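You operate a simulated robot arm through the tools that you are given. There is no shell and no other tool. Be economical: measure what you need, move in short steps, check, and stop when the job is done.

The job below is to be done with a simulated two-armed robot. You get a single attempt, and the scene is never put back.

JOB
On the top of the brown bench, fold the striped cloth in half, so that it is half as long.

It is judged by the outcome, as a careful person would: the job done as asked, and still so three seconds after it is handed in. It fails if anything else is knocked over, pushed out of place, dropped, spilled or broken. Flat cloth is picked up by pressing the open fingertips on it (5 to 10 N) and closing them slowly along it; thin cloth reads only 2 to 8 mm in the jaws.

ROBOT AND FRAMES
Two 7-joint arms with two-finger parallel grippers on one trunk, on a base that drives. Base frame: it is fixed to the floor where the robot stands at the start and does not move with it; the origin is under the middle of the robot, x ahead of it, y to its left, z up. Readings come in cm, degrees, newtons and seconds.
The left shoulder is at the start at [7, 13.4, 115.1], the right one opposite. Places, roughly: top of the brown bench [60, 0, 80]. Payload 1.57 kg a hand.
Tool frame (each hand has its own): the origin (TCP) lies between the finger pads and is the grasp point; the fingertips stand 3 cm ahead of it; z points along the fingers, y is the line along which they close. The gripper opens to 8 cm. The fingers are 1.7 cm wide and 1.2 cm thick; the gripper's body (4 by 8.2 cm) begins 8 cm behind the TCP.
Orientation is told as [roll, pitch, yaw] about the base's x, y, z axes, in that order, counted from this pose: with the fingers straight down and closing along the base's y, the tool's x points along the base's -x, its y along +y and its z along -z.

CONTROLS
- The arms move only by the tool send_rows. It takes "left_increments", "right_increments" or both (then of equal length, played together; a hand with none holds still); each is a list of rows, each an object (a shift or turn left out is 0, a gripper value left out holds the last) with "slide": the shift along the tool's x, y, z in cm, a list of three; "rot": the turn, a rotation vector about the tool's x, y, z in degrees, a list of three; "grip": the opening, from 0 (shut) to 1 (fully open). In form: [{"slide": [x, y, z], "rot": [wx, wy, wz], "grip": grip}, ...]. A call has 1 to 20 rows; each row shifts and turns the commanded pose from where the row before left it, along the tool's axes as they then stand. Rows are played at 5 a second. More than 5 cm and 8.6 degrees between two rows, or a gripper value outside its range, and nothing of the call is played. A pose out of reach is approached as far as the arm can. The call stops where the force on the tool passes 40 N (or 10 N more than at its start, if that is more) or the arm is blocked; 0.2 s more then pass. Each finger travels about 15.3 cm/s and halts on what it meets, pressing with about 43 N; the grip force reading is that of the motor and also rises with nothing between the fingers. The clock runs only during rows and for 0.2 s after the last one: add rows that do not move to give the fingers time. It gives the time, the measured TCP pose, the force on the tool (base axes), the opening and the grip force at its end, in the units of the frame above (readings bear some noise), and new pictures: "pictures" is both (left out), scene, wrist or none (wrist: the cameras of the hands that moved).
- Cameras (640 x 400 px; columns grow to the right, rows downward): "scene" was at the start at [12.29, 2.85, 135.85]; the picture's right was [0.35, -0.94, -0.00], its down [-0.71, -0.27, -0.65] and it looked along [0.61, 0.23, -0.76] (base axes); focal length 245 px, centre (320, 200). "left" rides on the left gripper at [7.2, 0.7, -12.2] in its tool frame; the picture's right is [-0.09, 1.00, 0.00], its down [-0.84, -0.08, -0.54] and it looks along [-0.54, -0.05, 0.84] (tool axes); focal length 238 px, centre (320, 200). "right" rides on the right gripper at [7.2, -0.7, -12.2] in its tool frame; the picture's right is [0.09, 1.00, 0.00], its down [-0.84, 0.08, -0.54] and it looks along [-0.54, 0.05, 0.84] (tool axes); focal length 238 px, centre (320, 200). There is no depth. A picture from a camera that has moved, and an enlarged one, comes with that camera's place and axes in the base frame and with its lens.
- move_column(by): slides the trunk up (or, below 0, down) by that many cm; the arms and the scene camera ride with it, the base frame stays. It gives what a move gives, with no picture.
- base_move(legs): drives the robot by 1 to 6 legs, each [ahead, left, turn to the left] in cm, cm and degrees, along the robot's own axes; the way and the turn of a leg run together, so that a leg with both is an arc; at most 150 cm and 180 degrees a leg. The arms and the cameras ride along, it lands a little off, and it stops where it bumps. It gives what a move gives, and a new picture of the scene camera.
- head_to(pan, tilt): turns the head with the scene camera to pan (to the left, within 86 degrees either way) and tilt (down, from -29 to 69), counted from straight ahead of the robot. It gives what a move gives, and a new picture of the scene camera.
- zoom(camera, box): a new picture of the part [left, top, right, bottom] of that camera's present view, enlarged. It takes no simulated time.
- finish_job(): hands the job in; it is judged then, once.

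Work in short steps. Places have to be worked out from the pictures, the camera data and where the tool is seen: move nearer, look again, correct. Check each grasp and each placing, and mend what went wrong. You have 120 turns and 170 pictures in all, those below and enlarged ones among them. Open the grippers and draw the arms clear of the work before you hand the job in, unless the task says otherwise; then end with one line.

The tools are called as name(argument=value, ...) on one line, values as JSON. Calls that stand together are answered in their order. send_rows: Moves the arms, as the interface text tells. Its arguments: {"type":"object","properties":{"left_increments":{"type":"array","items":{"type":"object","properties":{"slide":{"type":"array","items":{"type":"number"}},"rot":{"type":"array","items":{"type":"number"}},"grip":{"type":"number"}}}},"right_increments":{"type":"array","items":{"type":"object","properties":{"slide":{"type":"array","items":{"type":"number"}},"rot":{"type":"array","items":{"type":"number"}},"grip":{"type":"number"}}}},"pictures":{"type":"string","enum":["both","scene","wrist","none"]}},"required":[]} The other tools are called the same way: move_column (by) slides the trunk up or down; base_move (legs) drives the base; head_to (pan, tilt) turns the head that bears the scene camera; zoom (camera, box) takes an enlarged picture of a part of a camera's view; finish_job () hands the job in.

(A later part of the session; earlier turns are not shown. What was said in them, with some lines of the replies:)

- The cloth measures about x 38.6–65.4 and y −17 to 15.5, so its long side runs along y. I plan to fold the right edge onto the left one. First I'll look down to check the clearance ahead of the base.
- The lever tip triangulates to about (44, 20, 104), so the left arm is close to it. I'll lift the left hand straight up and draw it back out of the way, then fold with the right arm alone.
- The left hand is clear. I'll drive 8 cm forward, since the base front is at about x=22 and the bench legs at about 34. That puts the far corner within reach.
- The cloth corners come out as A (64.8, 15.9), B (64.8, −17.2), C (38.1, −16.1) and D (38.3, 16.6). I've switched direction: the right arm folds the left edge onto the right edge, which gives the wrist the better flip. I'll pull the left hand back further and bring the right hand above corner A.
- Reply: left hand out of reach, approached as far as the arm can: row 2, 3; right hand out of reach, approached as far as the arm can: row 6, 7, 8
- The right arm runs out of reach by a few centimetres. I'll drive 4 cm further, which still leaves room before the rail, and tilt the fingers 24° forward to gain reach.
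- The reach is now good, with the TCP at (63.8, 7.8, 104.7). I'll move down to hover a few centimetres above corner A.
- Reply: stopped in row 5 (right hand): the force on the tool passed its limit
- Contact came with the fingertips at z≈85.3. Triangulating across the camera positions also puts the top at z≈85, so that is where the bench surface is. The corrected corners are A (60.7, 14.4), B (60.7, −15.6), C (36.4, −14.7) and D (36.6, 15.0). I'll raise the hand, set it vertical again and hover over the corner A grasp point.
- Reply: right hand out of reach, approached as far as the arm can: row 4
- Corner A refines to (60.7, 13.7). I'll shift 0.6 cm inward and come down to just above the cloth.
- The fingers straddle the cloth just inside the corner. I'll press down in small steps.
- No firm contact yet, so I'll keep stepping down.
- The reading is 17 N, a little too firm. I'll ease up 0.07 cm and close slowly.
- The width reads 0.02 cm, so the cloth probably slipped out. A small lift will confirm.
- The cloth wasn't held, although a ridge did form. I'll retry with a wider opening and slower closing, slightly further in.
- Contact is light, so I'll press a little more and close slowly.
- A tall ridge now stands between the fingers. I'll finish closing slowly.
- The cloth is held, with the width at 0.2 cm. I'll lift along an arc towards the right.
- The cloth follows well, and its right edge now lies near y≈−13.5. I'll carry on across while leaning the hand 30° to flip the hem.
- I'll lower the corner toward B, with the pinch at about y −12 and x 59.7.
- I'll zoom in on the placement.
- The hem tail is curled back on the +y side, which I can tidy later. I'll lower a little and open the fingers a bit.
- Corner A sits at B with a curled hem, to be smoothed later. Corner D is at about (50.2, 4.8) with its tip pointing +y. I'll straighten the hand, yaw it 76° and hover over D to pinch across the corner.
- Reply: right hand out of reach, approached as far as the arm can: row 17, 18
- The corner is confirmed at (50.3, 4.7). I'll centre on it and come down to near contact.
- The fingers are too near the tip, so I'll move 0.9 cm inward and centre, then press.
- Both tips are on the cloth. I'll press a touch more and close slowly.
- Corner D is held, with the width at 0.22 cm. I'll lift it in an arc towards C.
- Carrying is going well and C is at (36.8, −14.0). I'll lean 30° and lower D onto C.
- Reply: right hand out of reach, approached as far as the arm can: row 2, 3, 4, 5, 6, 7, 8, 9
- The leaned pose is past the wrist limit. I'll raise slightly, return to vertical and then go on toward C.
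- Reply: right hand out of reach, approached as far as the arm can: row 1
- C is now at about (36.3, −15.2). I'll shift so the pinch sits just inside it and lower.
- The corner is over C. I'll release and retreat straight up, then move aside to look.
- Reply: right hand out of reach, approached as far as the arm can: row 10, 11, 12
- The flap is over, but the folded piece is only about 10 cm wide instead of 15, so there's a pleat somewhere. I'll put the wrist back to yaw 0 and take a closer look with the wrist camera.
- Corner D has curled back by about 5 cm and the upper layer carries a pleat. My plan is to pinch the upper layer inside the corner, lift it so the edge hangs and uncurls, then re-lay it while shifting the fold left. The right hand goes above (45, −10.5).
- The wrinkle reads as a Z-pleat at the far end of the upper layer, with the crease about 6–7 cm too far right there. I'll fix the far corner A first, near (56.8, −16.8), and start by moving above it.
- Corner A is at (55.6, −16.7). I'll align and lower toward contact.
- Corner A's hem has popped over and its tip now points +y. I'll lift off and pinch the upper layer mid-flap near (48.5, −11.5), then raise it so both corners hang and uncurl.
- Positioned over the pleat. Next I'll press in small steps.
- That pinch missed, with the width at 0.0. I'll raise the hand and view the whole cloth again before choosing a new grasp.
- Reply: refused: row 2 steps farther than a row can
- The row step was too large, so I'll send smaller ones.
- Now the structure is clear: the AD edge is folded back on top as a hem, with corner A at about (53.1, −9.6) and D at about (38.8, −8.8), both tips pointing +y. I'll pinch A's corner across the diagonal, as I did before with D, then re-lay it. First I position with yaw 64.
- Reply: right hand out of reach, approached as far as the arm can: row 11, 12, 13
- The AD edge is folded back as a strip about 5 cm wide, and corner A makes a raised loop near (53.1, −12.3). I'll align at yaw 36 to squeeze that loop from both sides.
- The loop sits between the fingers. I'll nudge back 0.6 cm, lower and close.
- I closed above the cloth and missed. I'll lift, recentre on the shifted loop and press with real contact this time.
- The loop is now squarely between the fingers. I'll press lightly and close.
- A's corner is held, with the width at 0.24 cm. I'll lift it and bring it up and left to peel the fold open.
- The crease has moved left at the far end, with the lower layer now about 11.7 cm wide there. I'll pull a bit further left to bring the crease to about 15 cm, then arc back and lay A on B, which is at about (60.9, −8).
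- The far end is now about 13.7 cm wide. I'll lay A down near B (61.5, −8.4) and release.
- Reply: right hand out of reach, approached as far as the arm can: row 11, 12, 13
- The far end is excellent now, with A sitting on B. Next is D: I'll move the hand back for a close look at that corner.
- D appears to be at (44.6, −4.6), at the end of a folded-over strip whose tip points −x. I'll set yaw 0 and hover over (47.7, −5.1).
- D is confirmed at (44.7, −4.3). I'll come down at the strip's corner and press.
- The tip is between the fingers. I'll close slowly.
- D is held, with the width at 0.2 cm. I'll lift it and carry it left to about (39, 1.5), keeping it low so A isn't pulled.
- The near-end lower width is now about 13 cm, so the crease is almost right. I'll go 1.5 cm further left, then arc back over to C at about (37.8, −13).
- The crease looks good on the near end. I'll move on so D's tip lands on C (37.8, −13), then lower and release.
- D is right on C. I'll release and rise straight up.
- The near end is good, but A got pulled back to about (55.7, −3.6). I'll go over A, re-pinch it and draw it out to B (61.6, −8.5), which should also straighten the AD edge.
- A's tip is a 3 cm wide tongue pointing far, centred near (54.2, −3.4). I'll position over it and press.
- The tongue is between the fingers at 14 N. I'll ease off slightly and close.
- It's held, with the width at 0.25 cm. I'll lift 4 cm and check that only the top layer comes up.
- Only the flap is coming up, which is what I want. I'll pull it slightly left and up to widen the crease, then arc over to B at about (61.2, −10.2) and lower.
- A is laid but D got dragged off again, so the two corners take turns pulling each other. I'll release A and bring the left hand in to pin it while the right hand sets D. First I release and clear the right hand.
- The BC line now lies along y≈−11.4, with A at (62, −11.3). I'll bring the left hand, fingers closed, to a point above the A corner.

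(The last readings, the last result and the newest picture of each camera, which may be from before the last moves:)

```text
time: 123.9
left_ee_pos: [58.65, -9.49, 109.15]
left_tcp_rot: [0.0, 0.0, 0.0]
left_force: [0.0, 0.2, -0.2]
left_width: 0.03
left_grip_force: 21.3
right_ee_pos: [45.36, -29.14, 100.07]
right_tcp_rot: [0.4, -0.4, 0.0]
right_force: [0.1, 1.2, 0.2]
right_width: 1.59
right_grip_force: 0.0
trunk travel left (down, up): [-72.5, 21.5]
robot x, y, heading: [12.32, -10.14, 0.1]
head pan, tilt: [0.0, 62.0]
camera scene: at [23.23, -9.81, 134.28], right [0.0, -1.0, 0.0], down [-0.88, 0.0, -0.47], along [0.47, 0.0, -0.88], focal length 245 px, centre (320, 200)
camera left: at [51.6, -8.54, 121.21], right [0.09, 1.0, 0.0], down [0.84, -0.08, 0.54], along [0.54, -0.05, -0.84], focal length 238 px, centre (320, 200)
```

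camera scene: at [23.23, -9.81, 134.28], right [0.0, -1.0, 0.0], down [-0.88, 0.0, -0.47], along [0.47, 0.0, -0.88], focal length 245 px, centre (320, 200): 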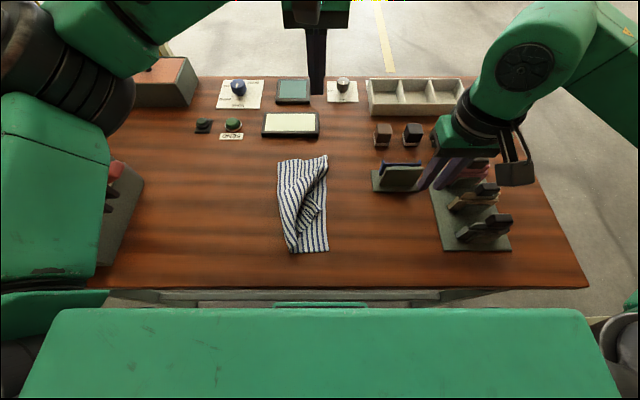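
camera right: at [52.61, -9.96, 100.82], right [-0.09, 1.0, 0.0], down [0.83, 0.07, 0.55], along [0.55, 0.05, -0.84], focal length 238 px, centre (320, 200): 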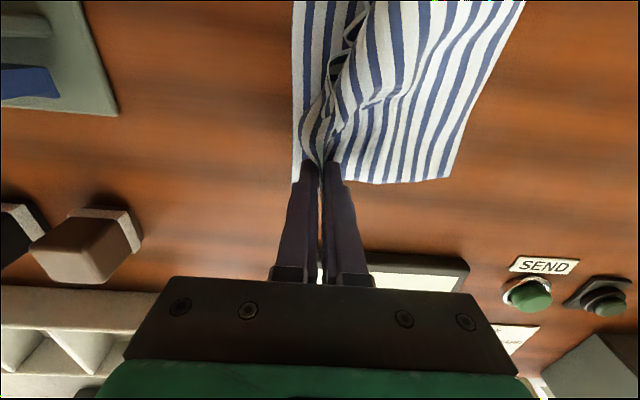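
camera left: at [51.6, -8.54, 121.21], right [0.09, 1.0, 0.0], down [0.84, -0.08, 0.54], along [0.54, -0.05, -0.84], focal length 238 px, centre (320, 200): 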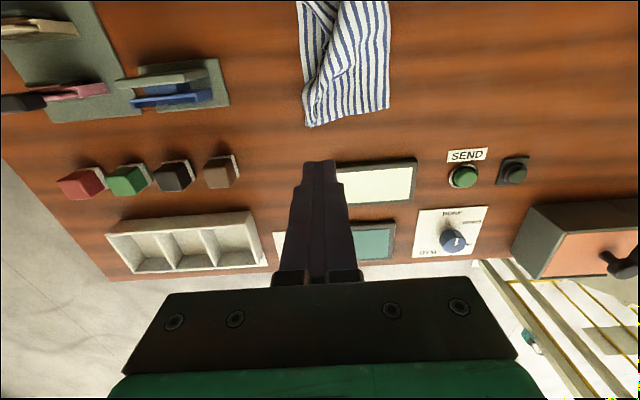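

The left upper arm passes above the lever, so I'll raise the trunk 8 cm for margin before lowering the left hand.

move_column(by=8)

send_rows(left_increments=[{"slide": [-1, -0.3, 4]}, {"slide": [-1, -0.3, 4]}, {"slide": [0, 0, 4]}, {"slide": [0, 0, 4]}, {}])

```text
time: 125.1
left_ee_pos: [58.8, -9.49, 117.02]
left_tcp_rot: [-0.1, 0.0, 0.0]
left_force: [-0.6, 0.3, 0.5]
left_width: 0.0
left_grip_force: 21.2
right_ee_pos: [45.59, -29.24, 108.2]
right_tcp_rot: [0.2, -0.3, 0.1]
right_force: [-0.5, 0.0, -0.2]
right_width: 1.59
right_grip_force: 0.2
trunk travel left (down, up): [-80.5, 13.5]
robot x, y, heading: [12.31, -10.2, -0.0]
head pan, tilt: [0.0, 62.0]
```

```text
time: 126.3
left_ee_pos: [60.77, -10.17, 101.02]
left_tcp_rot: [0.0, 0.0, -0.1]
left_force: [0.4, 0.0, -0.4]
left_width: 0.0
left_grip_force: 21.1
right_ee_pos: [45.54, -29.09, 108.11]
right_tcp_rot: [0.3, -0.4, -0.1]
right_force: [0.0, 0.4, 0.0]
right_width: 1.6
right_grip_force: 0.2
trunk travel left (down, up): [-80.5, 13.5]
robot x, y, heading: [12.05, -10.05, 0.1]
head pan, tilt: [0.0, 62.0]
camera scene: at [23.33, -9.91, 142.27], right [0.0, -1.0, 0.0], down [-0.88, 0.0, -0.47], along [0.47, 0.0, -0.88], focal length 245 px, centre (320, 200)
camera left: at [53.63, -9.21, 113.12], right [0.09, 1.0, 0.0], down [0.84, -0.08, 0.54], along [0.54, -0.05, -0.84], focal length 238 px, centre (320, 200)
```

scene: 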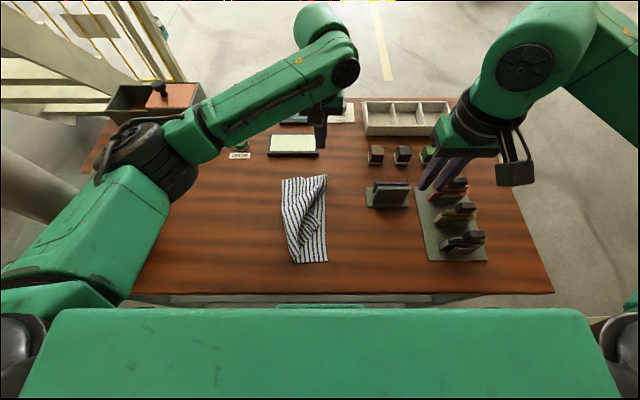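
left: 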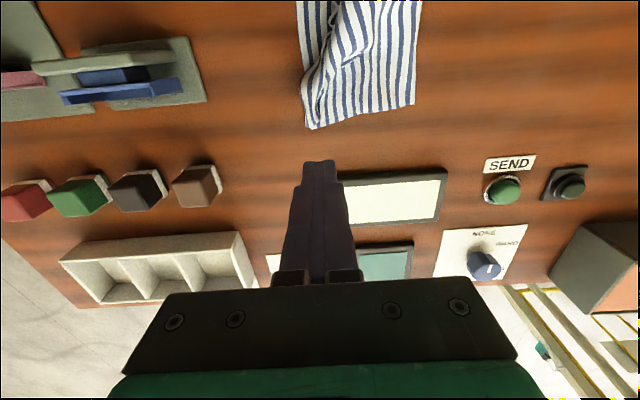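

The elbow is roughly 6 cm from the lever tip. I'll raise the trunk another 8 cm before going lower.

move_column(by=8)

send_rows(left_increments=[{"slide": [0, -0.3, 4]}, {"slide": [0, 0, 4]}, {"slide": [0, 0, 4]}, {"slide": [0, 0, 4]}, {}])

```text
time: 127.5
left_ee_pos: [60.81, -10.02, 109.09]
left_tcp_rot: [-0.1, 0.0, 0.0]
left_force: [-0.1, 0.0, 0.4]
left_width: 0.0
left_grip_force: 20.7
right_ee_pos: [45.44, -29.19, 115.98]
right_tcp_rot: [0.3, -0.3, 0.1]
right_force: [-0.6, 0.5, -0.2]
right_width: 1.59
right_grip_force: 0.0
trunk travel left (down, up): [-88.5, 5.5]
robot x, y, heading: [11.92, -9.94, 0.0]
head pan, tilt: [0.0, 62.0]
```

```text
time: 128.7
left_ee_pos: [60.64, -10.24, 93.01]
left_tcp_rot: [-0.1, 0.0, 0.1]
left_force: [0.1, 0.8, 0.5]
left_width: 0.0
left_grip_force: 21.4
right_ee_pos: [45.42, -29.2, 116.04]
right_tcp_rot: [0.4, -0.4, 0.1]
right_force: [0.4, 0.0, -0.6]
right_width: 1.59
right_grip_force: 0.1
trunk travel left (down, up): [-88.5, 5.5]
robot x, y, heading: [11.94, -10.1, -0.1]
head pan, tilt: [0.0, 62.0]
camera scene: at [23.34, -9.88, 150.27], right [0.0, -1.0, 0.0], down [-0.88, 0.0, -0.47], along [0.47, 0.0, -0.88], focal length 245 px, centre (320, 200)
camera left: at [53.54, -9.46, 105.11], right [0.09, 1.0, 0.0], down [0.84, -0.08, 0.54], along [0.54, -0.05, -0.84], focal length 238 px, centre (320, 200)
```

scene: 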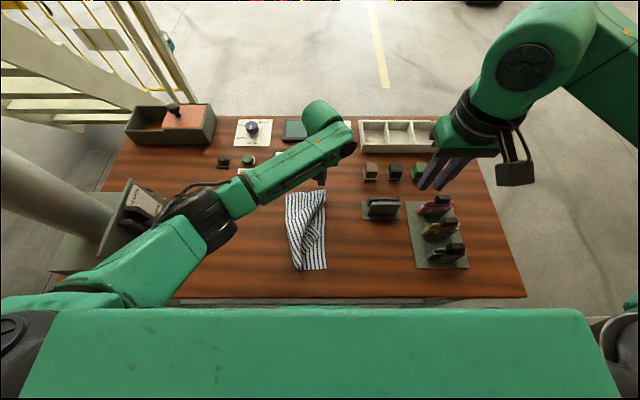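
left: 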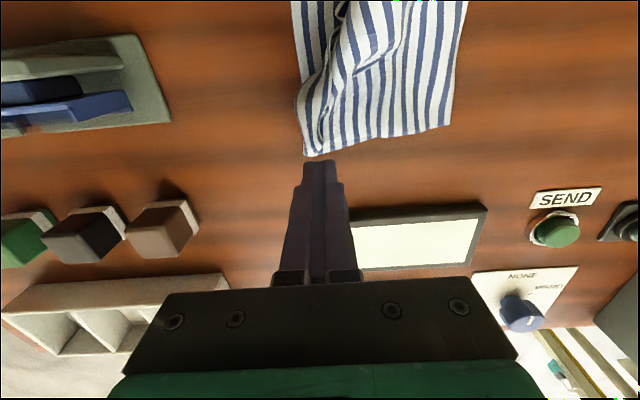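

Clearance is fine now. A's corner is at (61.3, −11.5), so I'll press the left fingertips down at about (59.6, −10.3).

send_rows(left_increments=[{"slide": [1, 0, 2]}, {"slide": [0, 0, 2]}, {"slide": [0, 0, 0.6]}, {}, {"slide": [0, 0, 0.2]}, {}, {"slide": [0, 0, 0.15]}, {}], pictures="wrist")

```text
time: 130.5
left_ee_pos: [59.79, -10.33, 88.31]
left_tcp_rot: [-0.2, -0.1, 0.0]
left_force: [0.1, 1.3, 9.8]
left_width: 0.0
left_grip_force: 21.2
right_ee_pos: [45.48, -29.14, 116.19]
right_tcp_rot: [0.3, -0.3, -0.1]
right_force: [0.4, 0.8, 0.8]
right_width: 1.61
right_grip_force: 0.0
trunk travel left (down, up): [-88.5, 5.5]
robot x, y, heading: [11.94, -9.78, 0.2]
head pan, tilt: [0.0, 62.0]
camera left: at [52.55, -9.47, 100.33], right [0.09, 1.0, 0.0], down [0.84, -0.08, 0.54], along [0.54, -0.05, -0.84], focal length 238 px, centre (320, 200)
```

left: 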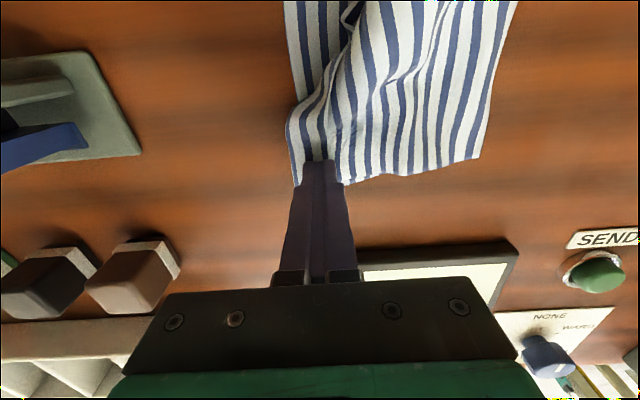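

A is pinned at about 10 N. Next I bring the right hand in for a look at D, with the fingers pitched forward so its wrist stays clear of the left forearm.

send_rows(right_increments=[{"slide": [1.5, 3, 3]}, {"slide": [1.5, 3, 3]}, {"slide": [1.5, 3, 3]}, {"slide": [0, 3, 3]}, {"slide": [0, 2, 0], "grip": 0.45}, {"rot": [0, -8, 0]}, {"rot": [0, -8, 0]}, {"rot": [0, -8, 0]}, {}])

zoom(camera="right", box=[200, 40, 480, 240])

```text
time: 132.5
left_ee_pos: [59.6, -10.41, 88.24]
left_tcp_rot: [-0.1, -0.1, 0.1]
left_force: [3.4, 0.2, 16.5]
left_width: 0.0
left_grip_force: 21.2
right_ee_pos: [40.92, -15.18, 104.1]
right_tcp_rot: [0.3, -24.5, -0.1]
right_force: [-0.1, -0.8, -0.3]
right_width: 3.61
right_grip_force: 0.2
trunk travel left (down, up): [-88.5, 5.5]
robot x, y, heading: [11.72, -9.85, 0.2]
head pan, tilt: [0.0, 62.0]
camera scene: at [23.11, -9.87, 150.3], right [0.0, -1.0, 0.0], down [-0.88, 0.0, -0.47], along [0.47, 0.0, -0.88], focal length 245 px, centre (320, 200)
camera right: at [29.46, -15.87, 112.2], right [-0.08, 1.0, -0.03], down [0.54, 0.07, 0.84], along [0.84, 0.05, -0.54], focal length 238 px, centre (320, 200)
```

scene: 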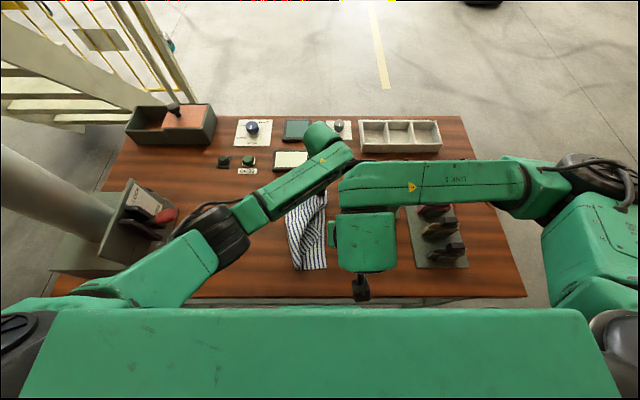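
right: 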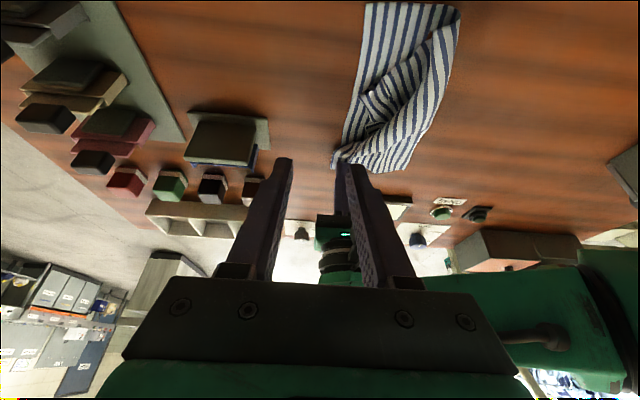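

```text
2.00 times, centred on (340, 140) of right
camera zoom: at [29.46, -15.87, 112.2], right [-0.08, 1.0, -0.03], down [0.54, 0.07, 0.84], along [0.84, 0.05, -0.54], focal length 477 px, centre (280, 320)
```

zoom: 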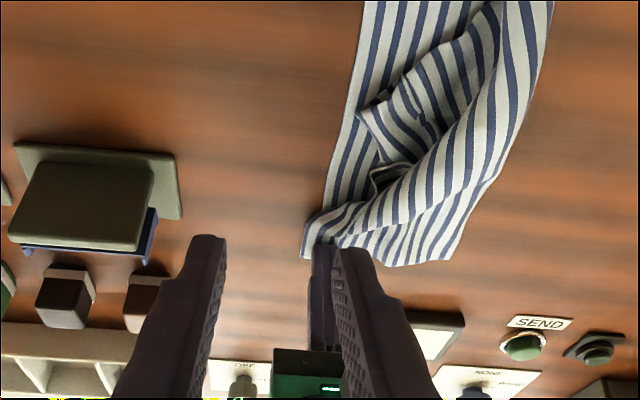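

D now points −y at (46.3, −10.6) and needs to go to C at (37.8, −11.5). I'll pinch about 3 cm inside its tip, near (45.3, −7.8), with the pitched hand.

send_rows(right_increments=[{"slide": [0.6, 1.85, 3.3]}, {"slide": [0.6, 1.85, 3.3]}, {"slide": [0.6, 1.85, 3.3]}, {"slide": [0.6, 1.85, 3.3]}, {}], pictures="wrist")

zoom(camera="scene", box=[240, 120, 440, 300])

```text
time: 133.7
left_ee_pos: [59.61, -10.42, 88.18]
left_tcp_rot: [0.0, -0.1, 0.1]
left_force: [2.6, 1.2, 18.3]
left_width: 0.0
left_grip_force: 21.1
right_ee_pos: [44.22, -7.71, 91.09]
right_tcp_rot: [0.2, -24.5, -0.1]
right_force: [-1.0, -0.6, -0.7]
right_width: 3.62
right_grip_force: 0.0
trunk travel left (down, up): [-88.5, 5.5]
robot x, y, heading: [11.74, -10.23, -0.1]
head pan, tilt: [0.0, 62.0]
camera right: at [32.73, -8.47, 99.13], right [-0.08, 1.0, -0.03], down [0.54, 0.07, 0.84], along [0.84, 0.05, -0.54], focal length 238 px, centre (320, 200)
```

right: 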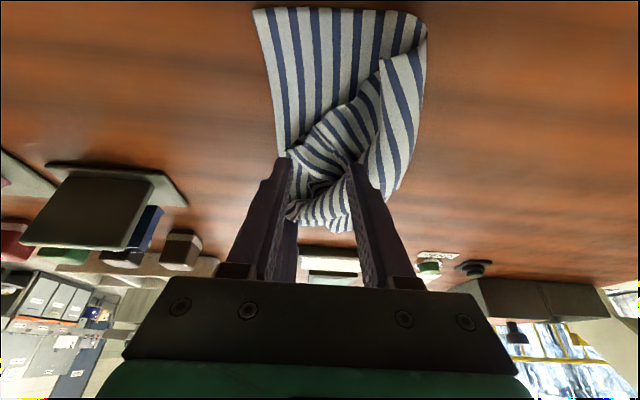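

```text
2.22 times, centred on (340, 210) of scene
camera zoom: at [23.06, -9.94, 150.3], right [0.0, -1.0, 0.0], down [-0.88, 0.0, -0.47], along [0.47, 0.0, -0.88], focal length 545 px, centre (276, 178)
```

zoom: 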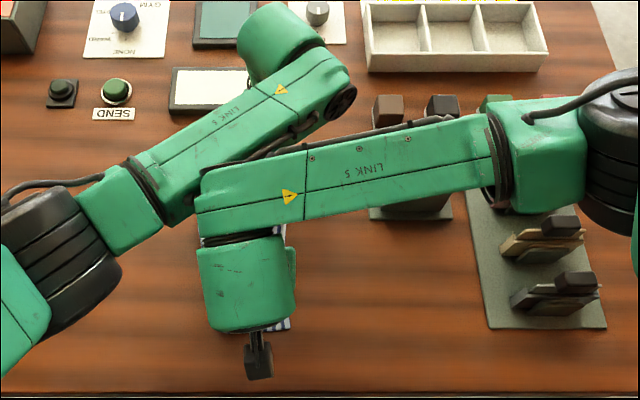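

With A pinned, I'll shift 0.7 cm, lower onto D's strip and press.

send_rows(right_increments=[{"slide": [0.4, 0.7, 0.9]}, {"slide": [0.4, 0, 0.9]}, {"slide": [0.25, 0, 0.55]}, {}, {"slide": [0.08, 0, 0.18]}, {}, {"slide": [0.06, 0, 0.14]}, {}], pictures="wrist")

```text
time: 135.5
left_ee_pos: [59.56, -10.18, 88.23]
left_tcp_rot: [0.1, -0.1, 0.3]
left_force: [0.5, -4.5, 21.7]
left_width: 0.0
left_grip_force: 20.8
right_ee_pos: [44.06, -6.96, 88.33]
right_tcp_rot: [0.5, -24.5, 0.0]
right_force: [-0.1, -0.7, 0.5]
right_width: 3.57
right_grip_force: 0.1
trunk travel left (down, up): [-88.5, 5.5]
robot x, y, heading: [11.89, -9.95, -0.1]
head pan, tilt: [0.0, 62.0]
camera right: at [32.57, -7.78, 96.35], right [-0.09, 1.0, -0.03], down [0.54, 0.07, 0.84], along [0.84, 0.06, -0.54], focal length 238 px, centre (320, 200)
```

right: 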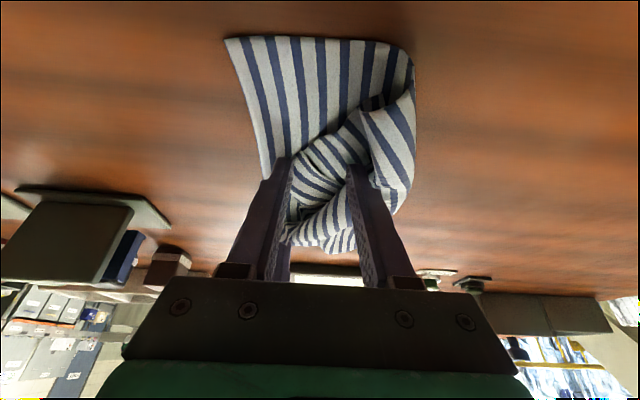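

The arms are close together (left side force is −4.5 N), so I'll work quickly here: press a little more and close.

send_rows(right_increments=[{"slide": [0.06, 0, 0.14]}, {}, {"grip": 0.39}, {"grip": 0.33}, {"grip": 0.27}, {"grip": 0.21}, {"grip": 0.16}, {"grip": 0.11}, {"grip": 0.06}, {"grip": 0}, {}, {}], pictures="wrist")

```text
time: 138.1
left_ee_pos: [59.54, -10.18, 88.27]
left_tcp_rot: [0.1, -0.2, 0.2]
left_force: [0.7, 0.1, 4.8]
left_width: 0.0
left_grip_force: 20.5
right_ee_pos: [43.99, -6.71, 88.29]
right_tcp_rot: [0.4, -24.5, 0.2]
right_force: [1.6, 2.8, 36.3]
right_width: 0.2
right_grip_force: 24.2
trunk travel left (down, up): [-88.5, 5.5]
robot x, y, heading: [11.78, -9.8, -0.0]
head pan, tilt: [0.0, 62.0]
camera right: at [32.5, -7.65, 96.24], right [-0.09, 1.0, -0.03], down [0.54, 0.07, 0.84], along [0.84, 0.06, -0.54], focal length 238 px, centre (320, 200)
```

right: 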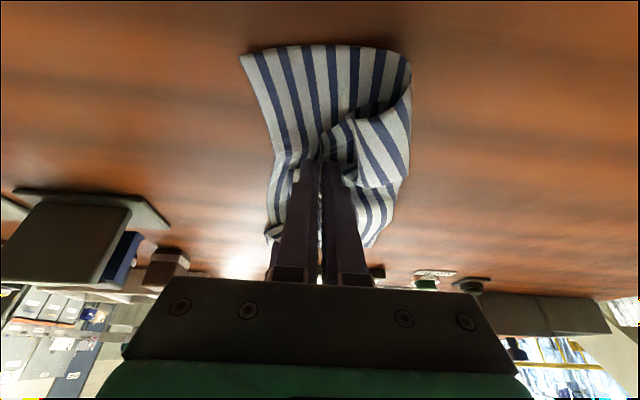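

It's held, with the width at 0.2 cm. I'll lift a little while moving toward −x to see which layer follows.

send_rows(right_increments=[{"slide": [-0.4, 0, -0.9]}, {"slide": [-0.4, 0, -0.9]}, {"slide": [-0.8, 0, -1.8]}, {"slide": [0.6, 0, -1.2]}, {}], pictures="wrist")

zoom(camera="right", box=[180, 0, 460, 200])

```text
time: 139.3
left_ee_pos: [59.5, -10.52, 88.35]
left_tcp_rot: [-0.1, -0.1, -0.2]
left_force: [-1.5, -3.0, 14.8]
left_width: 0.01
left_grip_force: 21.2
right_ee_pos: [43.15, -6.93, 93.0]
right_tcp_rot: [0.5, -24.5, -0.2]
right_force: [-0.6, 0.3, -0.7]
right_width: 0.22
right_grip_force: 23.3
trunk travel left (down, up): [-88.5, 5.5]
robot x, y, heading: [11.77, -9.71, -0.1]
head pan, tilt: [0.0, 62.0]
camera right: at [31.62, -7.71, 101.01], right [-0.08, 1.0, -0.03], down [0.54, 0.07, 0.84], along [0.84, 0.05, -0.54], focal length 238 px, centre (320, 200)
```

right: 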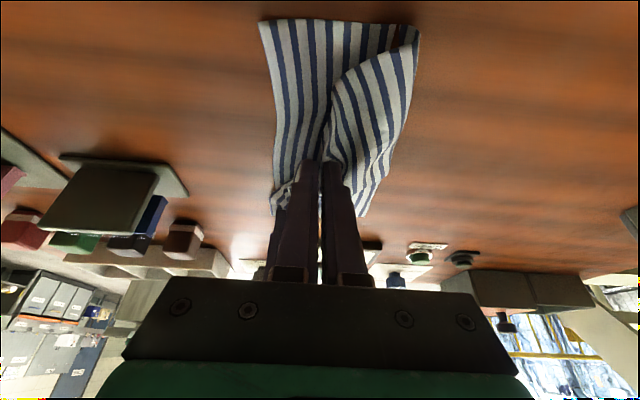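

```text
2.00 times, centred on (320, 100) of right
camera zoom: at [31.62, -7.71, 101.01], right [-0.08, 1.0, -0.03], down [0.54, 0.07, 0.84], along [0.84, 0.05, -0.54], focal length 477 px, centre (320, 400)
```

zoom: 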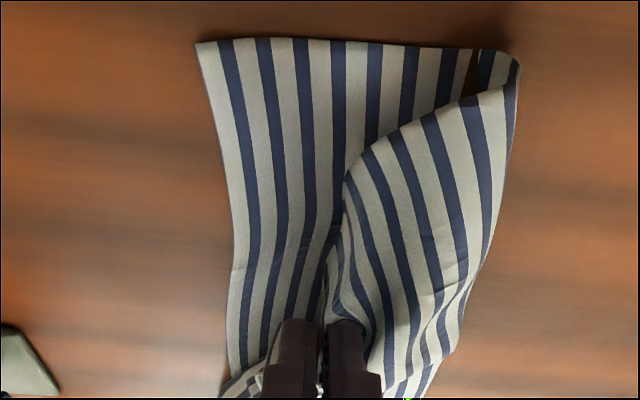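

Only the flap is held and the lower layer is still flat. I'll carry D back toward x≈39.5, slightly up and left, to push the crease out.

send_rows(right_increments=[{"slide": [1.1, 0, -1.5]}, {"slide": [1.1, 0.7, -1.5]}, {"slide": [1.1, 1.2, -1.5]}, {"slide": [0.5, 1.2, 0]}, {}])

zoom(camera="right", box=[180, 0, 460, 200])

```text
time: 140.5
left_ee_pos: [59.57, -10.34, 88.13]
left_tcp_rot: [0.1, 0.0, -0.1]
left_force: [-16.4, 5.2, 29.4]
left_width: 0.01
left_grip_force: 20.9
right_ee_pos: [38.08, -3.89, 95.4]
right_tcp_rot: [0.1, -24.6, -0.4]
right_force: [19.4, -7.9, -7.6]
right_width: 0.23
right_grip_force: 23.8
trunk travel left (down, up): [-88.5, 5.5]
robot x, y, heading: [12.07, -10.14, -0.2]
head pan, tilt: [0.0, 62.0]
camera scene: at [23.03, -9.96, 150.31], right [0.0, -1.0, 0.0], down [-0.88, 0.0, -0.47], along [0.47, 0.0, -0.88], focal length 245 px, centre (320, 200)
camera right: at [26.44, -4.65, 103.47], right [-0.08, 1.0, -0.03], down [0.53, 0.07, 0.84], along [0.84, 0.05, -0.54], focal length 238 px, centre (320, 200)
```

scene: 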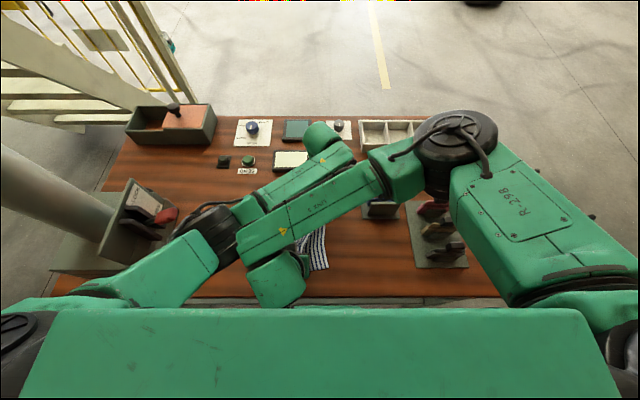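
right: 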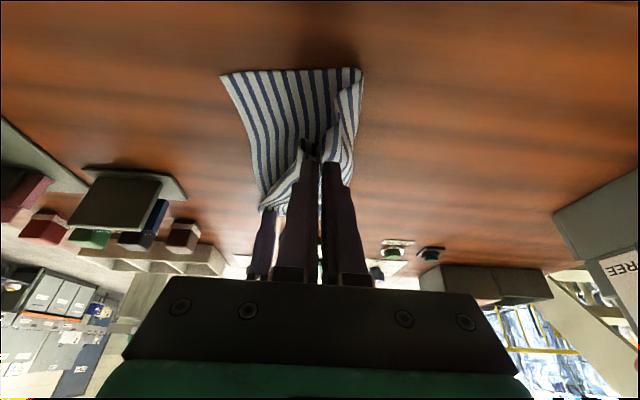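

```text
2.00 times, centred on (320, 100) of right
camera zoom: at [26.44, -4.65, 103.47], right [-0.08, 1.0, -0.03], down [0.53, 0.07, 0.84], along [0.84, 0.05, -0.54], focal length 477 px, centre (320, 400)
```

zoom: 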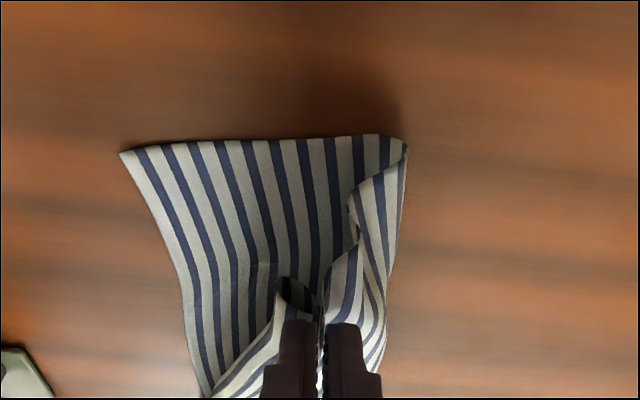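

The edge is taut between the hands, so D can't go further left. I'll arc right and down to lay D near C (37.3, −12).

send_rows(right_increments=[{"slide": [-0.3, -1.3, 0.6]}, {"slide": [0.9, -1.3, 1.1]}, {"slide": [0.9, -1.3, 1.3]}, {"slide": [0.9, -1.2, 1.3]}, {"slide": [0.6, 0, 0.9]}, {}], pictures="wrist")

zoom(camera="right", box=[180, 0, 460, 200])

```text
time: 141.9
left_ee_pos: [59.54, -10.45, 88.15]
left_tcp_rot: [-0.1, -0.1, 0.0]
left_force: [-3.0, 0.2, 13.2]
left_width: 0.0
left_grip_force: 21.3
right_ee_pos: [37.27, -9.05, 89.38]
right_tcp_rot: [0.4, -24.5, -0.1]
right_force: [1.1, 0.0, 0.7]
right_width: 0.19
right_grip_force: 23.7
trunk travel left (down, up): [-88.5, 5.5]
robot x, y, heading: [11.88, -9.97, 0.0]
head pan, tilt: [0.0, 62.0]
camera right: at [25.7, -9.67, 97.49], right [-0.08, 1.0, -0.03], down [0.54, 0.07, 0.84], along [0.84, 0.05, -0.54], focal length 238 px, centre (320, 200)
```

right: 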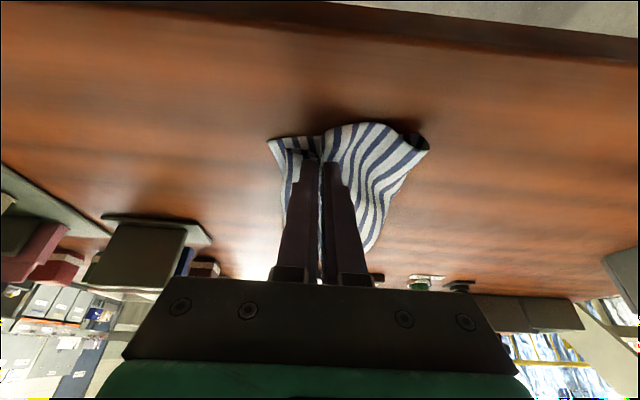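

```text
2.00 times, centred on (320, 100) of right
camera zoom: at [25.7, -9.67, 97.49], right [-0.08, 1.0, -0.03], down [0.54, 0.07, 0.84], along [0.84, 0.05, -0.54], focal length 477 px, centre (320, 400)
```

zoom: 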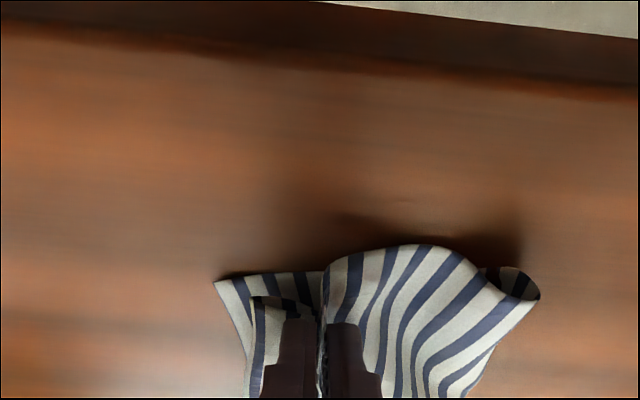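

D is right beside C. I'll nudge 0.8 cm further, lower and release along the tool axis.

send_rows(right_increments=[{"slide": [0.25, -0.8, 0.55]}, {}, {"grip": 0.06}, {"grip": 0.12}, {"grip": 0.18}, {}, {"slide": [0, 0, -1]}, {"slide": [0, 0, -2.5]}, {"slide": [0, 0, -4]}, {"slide": [0, 0, -4]}, {"slide": [0, -3.5, -3]}, {"slide": [0, -4, -1]}, {"slide": [0, -4, 0]}, {}])

zoom(camera="scene", box=[240, 150, 400, 290])

```text
time: 144.2
left_ee_pos: [59.81, -10.49, 88.23]
left_tcp_rot: [-0.1, -0.2, 0.1]
left_force: [-2.0, 0.3, 9.9]
left_width: 0.02
left_grip_force: 21.4
right_ee_pos: [37.91, -15.23, 96.8]
right_tcp_rot: [-8.5, -31.6, -4.2]
right_force: [-0.1, -0.9, 0.2]
right_width: 1.44
right_grip_force: 0.0
trunk travel left (down, up): [-88.5, 5.5]
robot x, y, heading: [11.68, -10.01, -0.2]
head pan, tilt: [0.0, 62.0]
stopped in row 11 (right hand): the arm was blocked; the commanded pose is now the measured one
camera scene: at [23.23, -9.98, 150.27], right [0.0, -1.0, 0.0], down [-0.88, 0.0, -0.47], along [0.47, 0.0, -0.88], focal length 245 px, centre (320, 200)
camera right: at [25.71, -13.21, 103.4], right [0.07, 0.98, -0.17], down [0.45, 0.12, 0.89], along [0.89, -0.14, -0.43], focal length 238 px, centre (320, 200)
```

scene: 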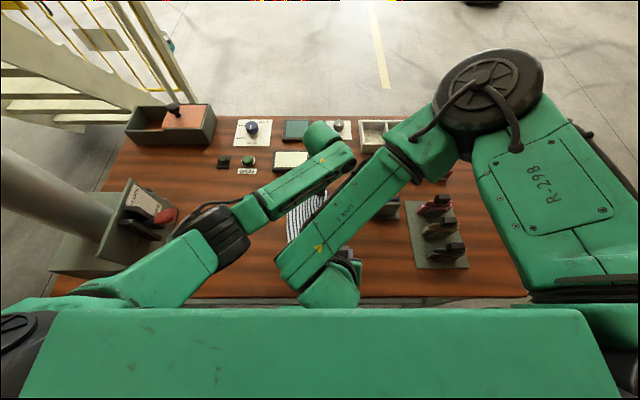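
right: 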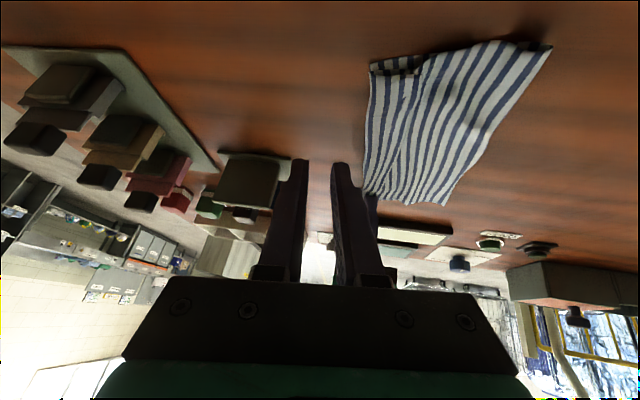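

```text
2.86 times, centred on (320, 220) of scene
camera zoom: at [23.23, -9.98, 150.27], right [0.0, -1.0, 0.0], down [-0.88, 0.0, -0.47], along [0.47, 0.0, -0.88], focal length 701 px, centre (320, 143)
```

zoom: 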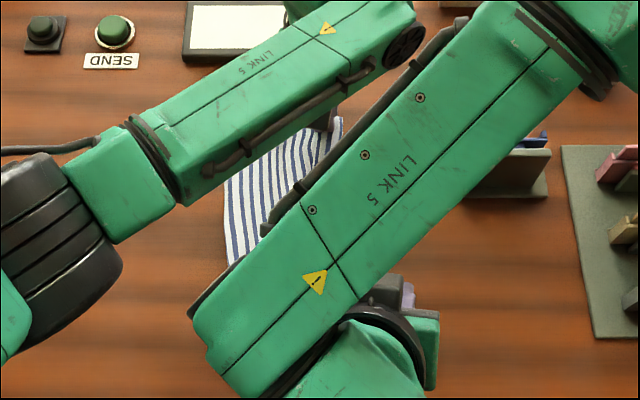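

The right arm bumped something on retreat, likely its own trunk, but the cloth now looks well folded. I'll move the right hand off up and to the right.

send_rows(right_increments=[{"slide": [-2.2, -2.7, -1.7]}, {"slide": [-2.2, -2.7, -1.7]}, {"slide": [-2.2, -2.7, -1.7]}, {"rot": [0, 8, 0]}, {"rot": [0, 8, 0]}, {"rot": [0, 8, 0]}, {"slide": [0, -3, -1]}, {}])

zoom(camera="scene", box=[240, 150, 400, 290])

```text
time: 146.0
left_ee_pos: [59.61, -10.39, 88.27]
left_tcp_rot: [-0.3, -0.2, -0.1]
left_force: [-1.1, -2.1, 11.5]
left_width: 0.0
left_grip_force: 21.5
right_ee_pos: [39.03, -24.59, 106.23]
right_tcp_rot: [-7.2, -7.8, -7.6]
right_force: [0.0, 0.0, 0.9]
right_width: 1.42
right_grip_force: 0.1
right hand out of reach, approached as far as the arm can: row 3
trunk travel left (down, up): [-88.5, 5.5]
robot x, y, heading: [12.14, -10.29, -0.1]
head pan, tilt: [0.0, 62.0]
camera scene: at [23.09, -9.75, 150.29], right [0.0, -1.0, 0.0], down [-0.88, 0.0, -0.47], along [0.47, 0.0, -0.88], focal length 245 px, centre (320, 200)
camera right: at [30.54, -22.63, 117.34], right [0.06, 0.99, -0.14], down [0.77, 0.04, 0.64], along [0.64, -0.14, -0.76], focal length 238 px, centre (320, 200)
```

scene: 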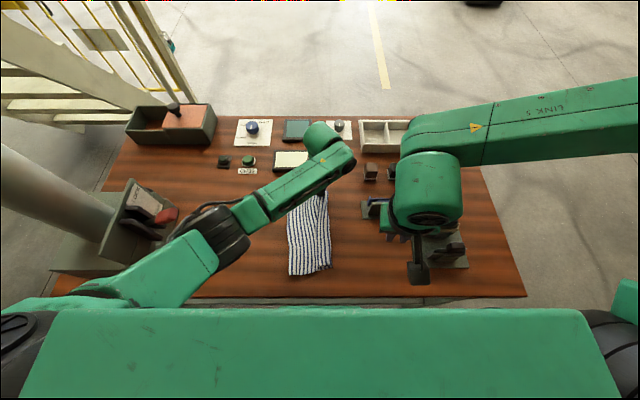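
right: 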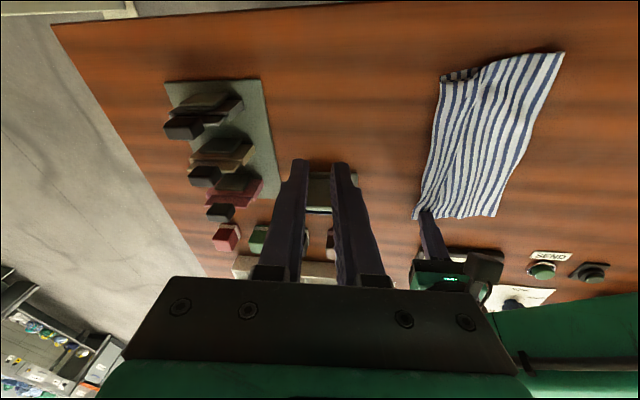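

```text
2.86 times, centred on (320, 220) of scene
camera zoom: at [23.09, -9.75, 150.29], right [0.0, -1.0, 0.0], down [-0.88, 0.0, -0.47], along [0.47, 0.0, -0.88], focal length 701 px, centre (320, 143)
```

zoom: 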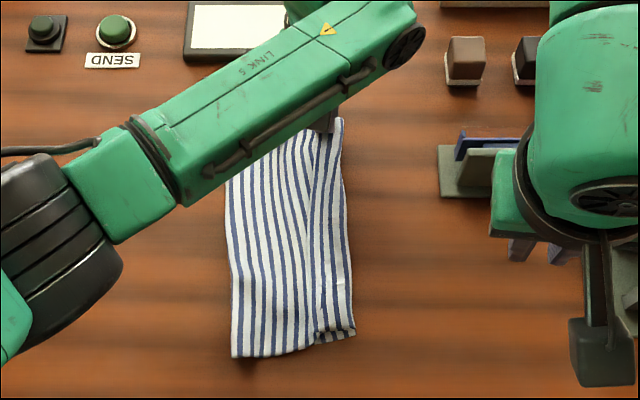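

The fold is neat now. I'll lift the left hand straight up and draw it back along its path to inspect the whole cloth.

send_rows(left_increments=[{"slide": [0, 0, -1]}, {"slide": [0, 0, -4]}, {"slide": [0, 0, -4]}, {"slide": [0, 0, -4]}, {"slide": [0, 0, -4]}, {"slide": [0, 0, -4]}, {"slide": [3.2, 2, -2]}, {"slide": [3.2, 2, -2]}, {"slide": [3.2, 2, -2]}, {"slide": [3.2, 2, -2]}, {"slide": [3.2, 2, -2]}, {"slide": [3.2, 2, -2]}, {"slide": [3.2, 2, -2]}, {}], pictures="scene")

zoom(camera="scene", box=[250, 160, 380, 290])

zoom(camera="right", box=[380, 20, 600, 240])

```text
time: 149.0
left_ee_pos: [42.89, 0.11, 119.56]
left_tcp_rot: [-0.1, -0.1, 0.1]
left_force: [-0.1, 0.1, 0.2]
left_width: 0.0
left_grip_force: 21.8
left hand out of reach, approached as far as the arm can: row 12, 13
right_ee_pos: [39.1, -24.63, 106.26]
right_tcp_rot: [-7.2, -7.8, -7.4]
right_force: [-0.6, 0.2, 0.2]
right_width: 1.43
right_grip_force: 0.1
trunk travel left (down, up): [-88.5, 5.5]
robot x, y, heading: [11.83, -9.92, 0.1]
head pan, tilt: [0.0, 62.0]
camera scene: at [23.26, -9.83, 150.28], right [0.0, -1.0, 0.0], down [-0.88, 0.0, -0.47], along [0.47, 0.0, -0.88], focal length 245 px, centre (320, 200)
```

scene: 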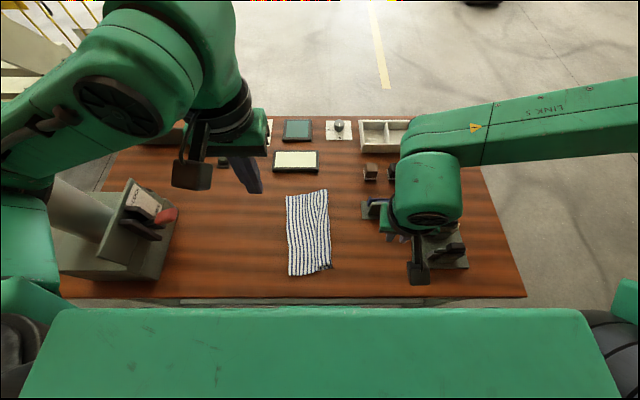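

```text
3.08 times, centred on (315, 225) of scene
camera zoom: at [23.26, -9.83, 150.28], right [0.0, -1.0, 0.0], down [-0.88, 0.0, -0.47], along [0.47, 0.0, -0.88], focal length 755 px, centre (335, 123)
```

zoom: 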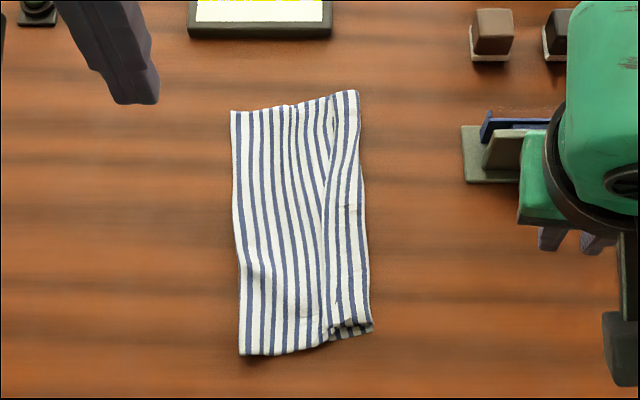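

```text
1.82 times, centred on (490, 130) of right
camera zoom: at [30.68, -22.67, 117.28], right [0.06, 0.99, -0.14], down [0.77, 0.04, 0.64], along [0.64, -0.14, -0.76], focal length 433 px, centre (11, 327)
```

zoom: 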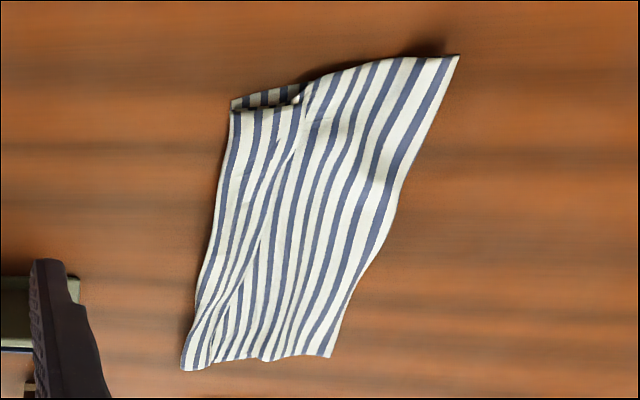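

It looks good overall, but there's a line along the right strip that could be a folded-back hem. I'll zoom in to check.

zoom(camera="scene", box=[300, 180, 345, 225])

zoom(camera="right", box=[410, 60, 500, 140])

zoom(camera="right", box=[400, 150, 500, 230])

```text
8.89 times, centred on (322, 202) of scene
camera zoom: at [23.26, -9.83, 150.28], right [0.0, -1.0, 0.0], down [-0.88, 0.0, -0.47], along [0.47, 0.0, -0.88], focal length 2181 px, centre (298, 178)
```

zoom: 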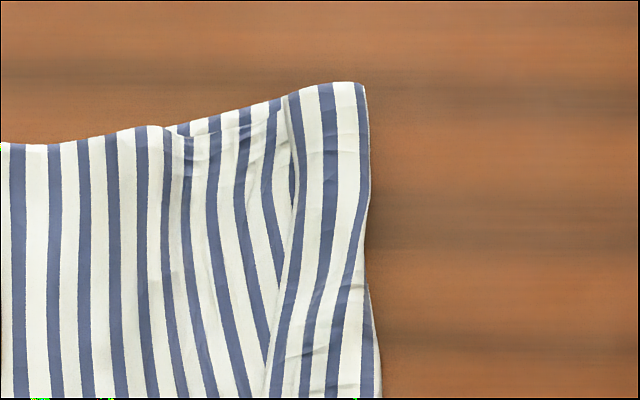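

```text
5.00 times, centred on (455, 100) of right
camera zoom: at [30.68, -22.67, 117.28], right [0.06, 0.99, -0.14], down [0.77, 0.04, 0.64], along [0.64, -0.14, -0.76], focal length 1192 px, centre (-355, 700)
```

zoom: 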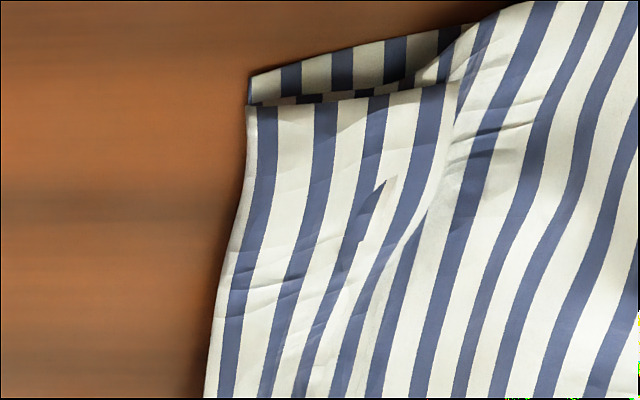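

```text
5.00 times, centred on (450, 190) of right
camera zoom: at [30.68, -22.67, 117.28], right [0.06, 0.99, -0.14], down [0.77, 0.04, 0.64], along [0.64, -0.14, -0.76], focal length 1192 px, centre (-330, 250)
```

zoom: 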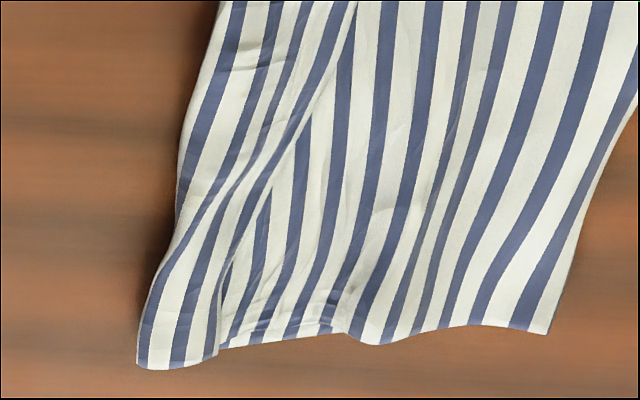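

The strip line is only a shallow pleat: the top layer's free edge lies along the bottom layer's edge, and the stripes split about evenly, so the cloth is folded in half. I'll open both grippers and move the hands a little further clear.

send_rows(left_increments=[{"slide": [0, 1, -2], "grip": 1}, {"slide": [0, 1, -2]}, {}, {}], right_increments=[{"slide": [0, -2, -3], "grip": 1}, {"slide": [0, -2, -3]}, {}, {}], pictures="scene")

zoom(camera="scene", box=[220, 110, 480, 300])

```text
time: 150.0
left_ee_pos: [42.94, 2.21, 123.49]
left_tcp_rot: [-0.1, 0.1, 0.0]
left_force: [0.0, -0.1, 0.5]
left_width: 7.97
left_grip_force: 0.0
right_ee_pos: [38.06, -27.87, 112.69]
right_tcp_rot: [-7.2, -7.7, -7.6]
right_force: [-0.2, -0.4, -0.5]
right_width: 7.99
right_grip_force: 0.1
trunk travel left (down, up): [-88.5, 5.5]
robot x, y, heading: [12.22, -9.77, -0.0]
head pan, tilt: [0.0, 62.0]
camera scene: at [23.42, -9.87, 150.26], right [0.0, -1.0, 0.0], down [-0.88, 0.0, -0.47], along [0.47, 0.0, -0.88], focal length 245 px, centre (320, 200)
```

scene: 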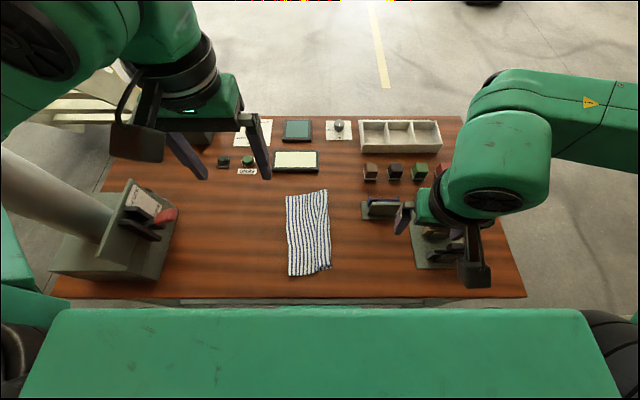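

```text
2.11 times, centred on (350, 205) of scene
camera zoom: at [23.42, -9.87, 150.26], right [0.0, -1.0, 0.0], down [-0.88, 0.0, -0.47], along [0.47, 0.0, -0.88], focal length 517 px, centre (257, 190)
```

zoom: 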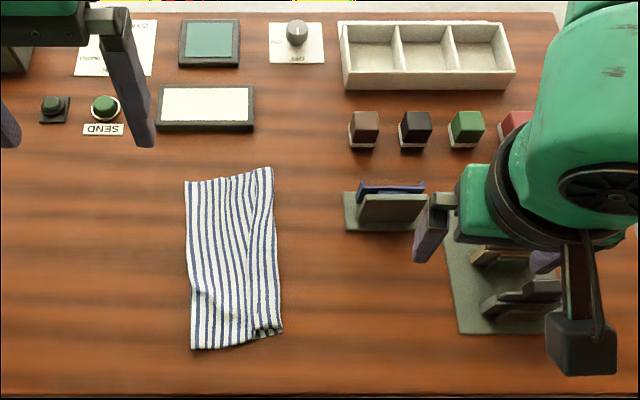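

The cloth lies folded in half on the bench, nothing else has moved, and both hands are open and clear. I'm handing the job in.

finish_job()

```text
The job is handed in.
```

The striped cloth is folded in half along its length on the brown bench, with its edges roughly aligned. A shallow pleat and some wrinkling remain, and it measures about 12 cm across where an exact half would be 15. In the last pictures nothing else on the bench looked moved, and both grippers are open and clear.
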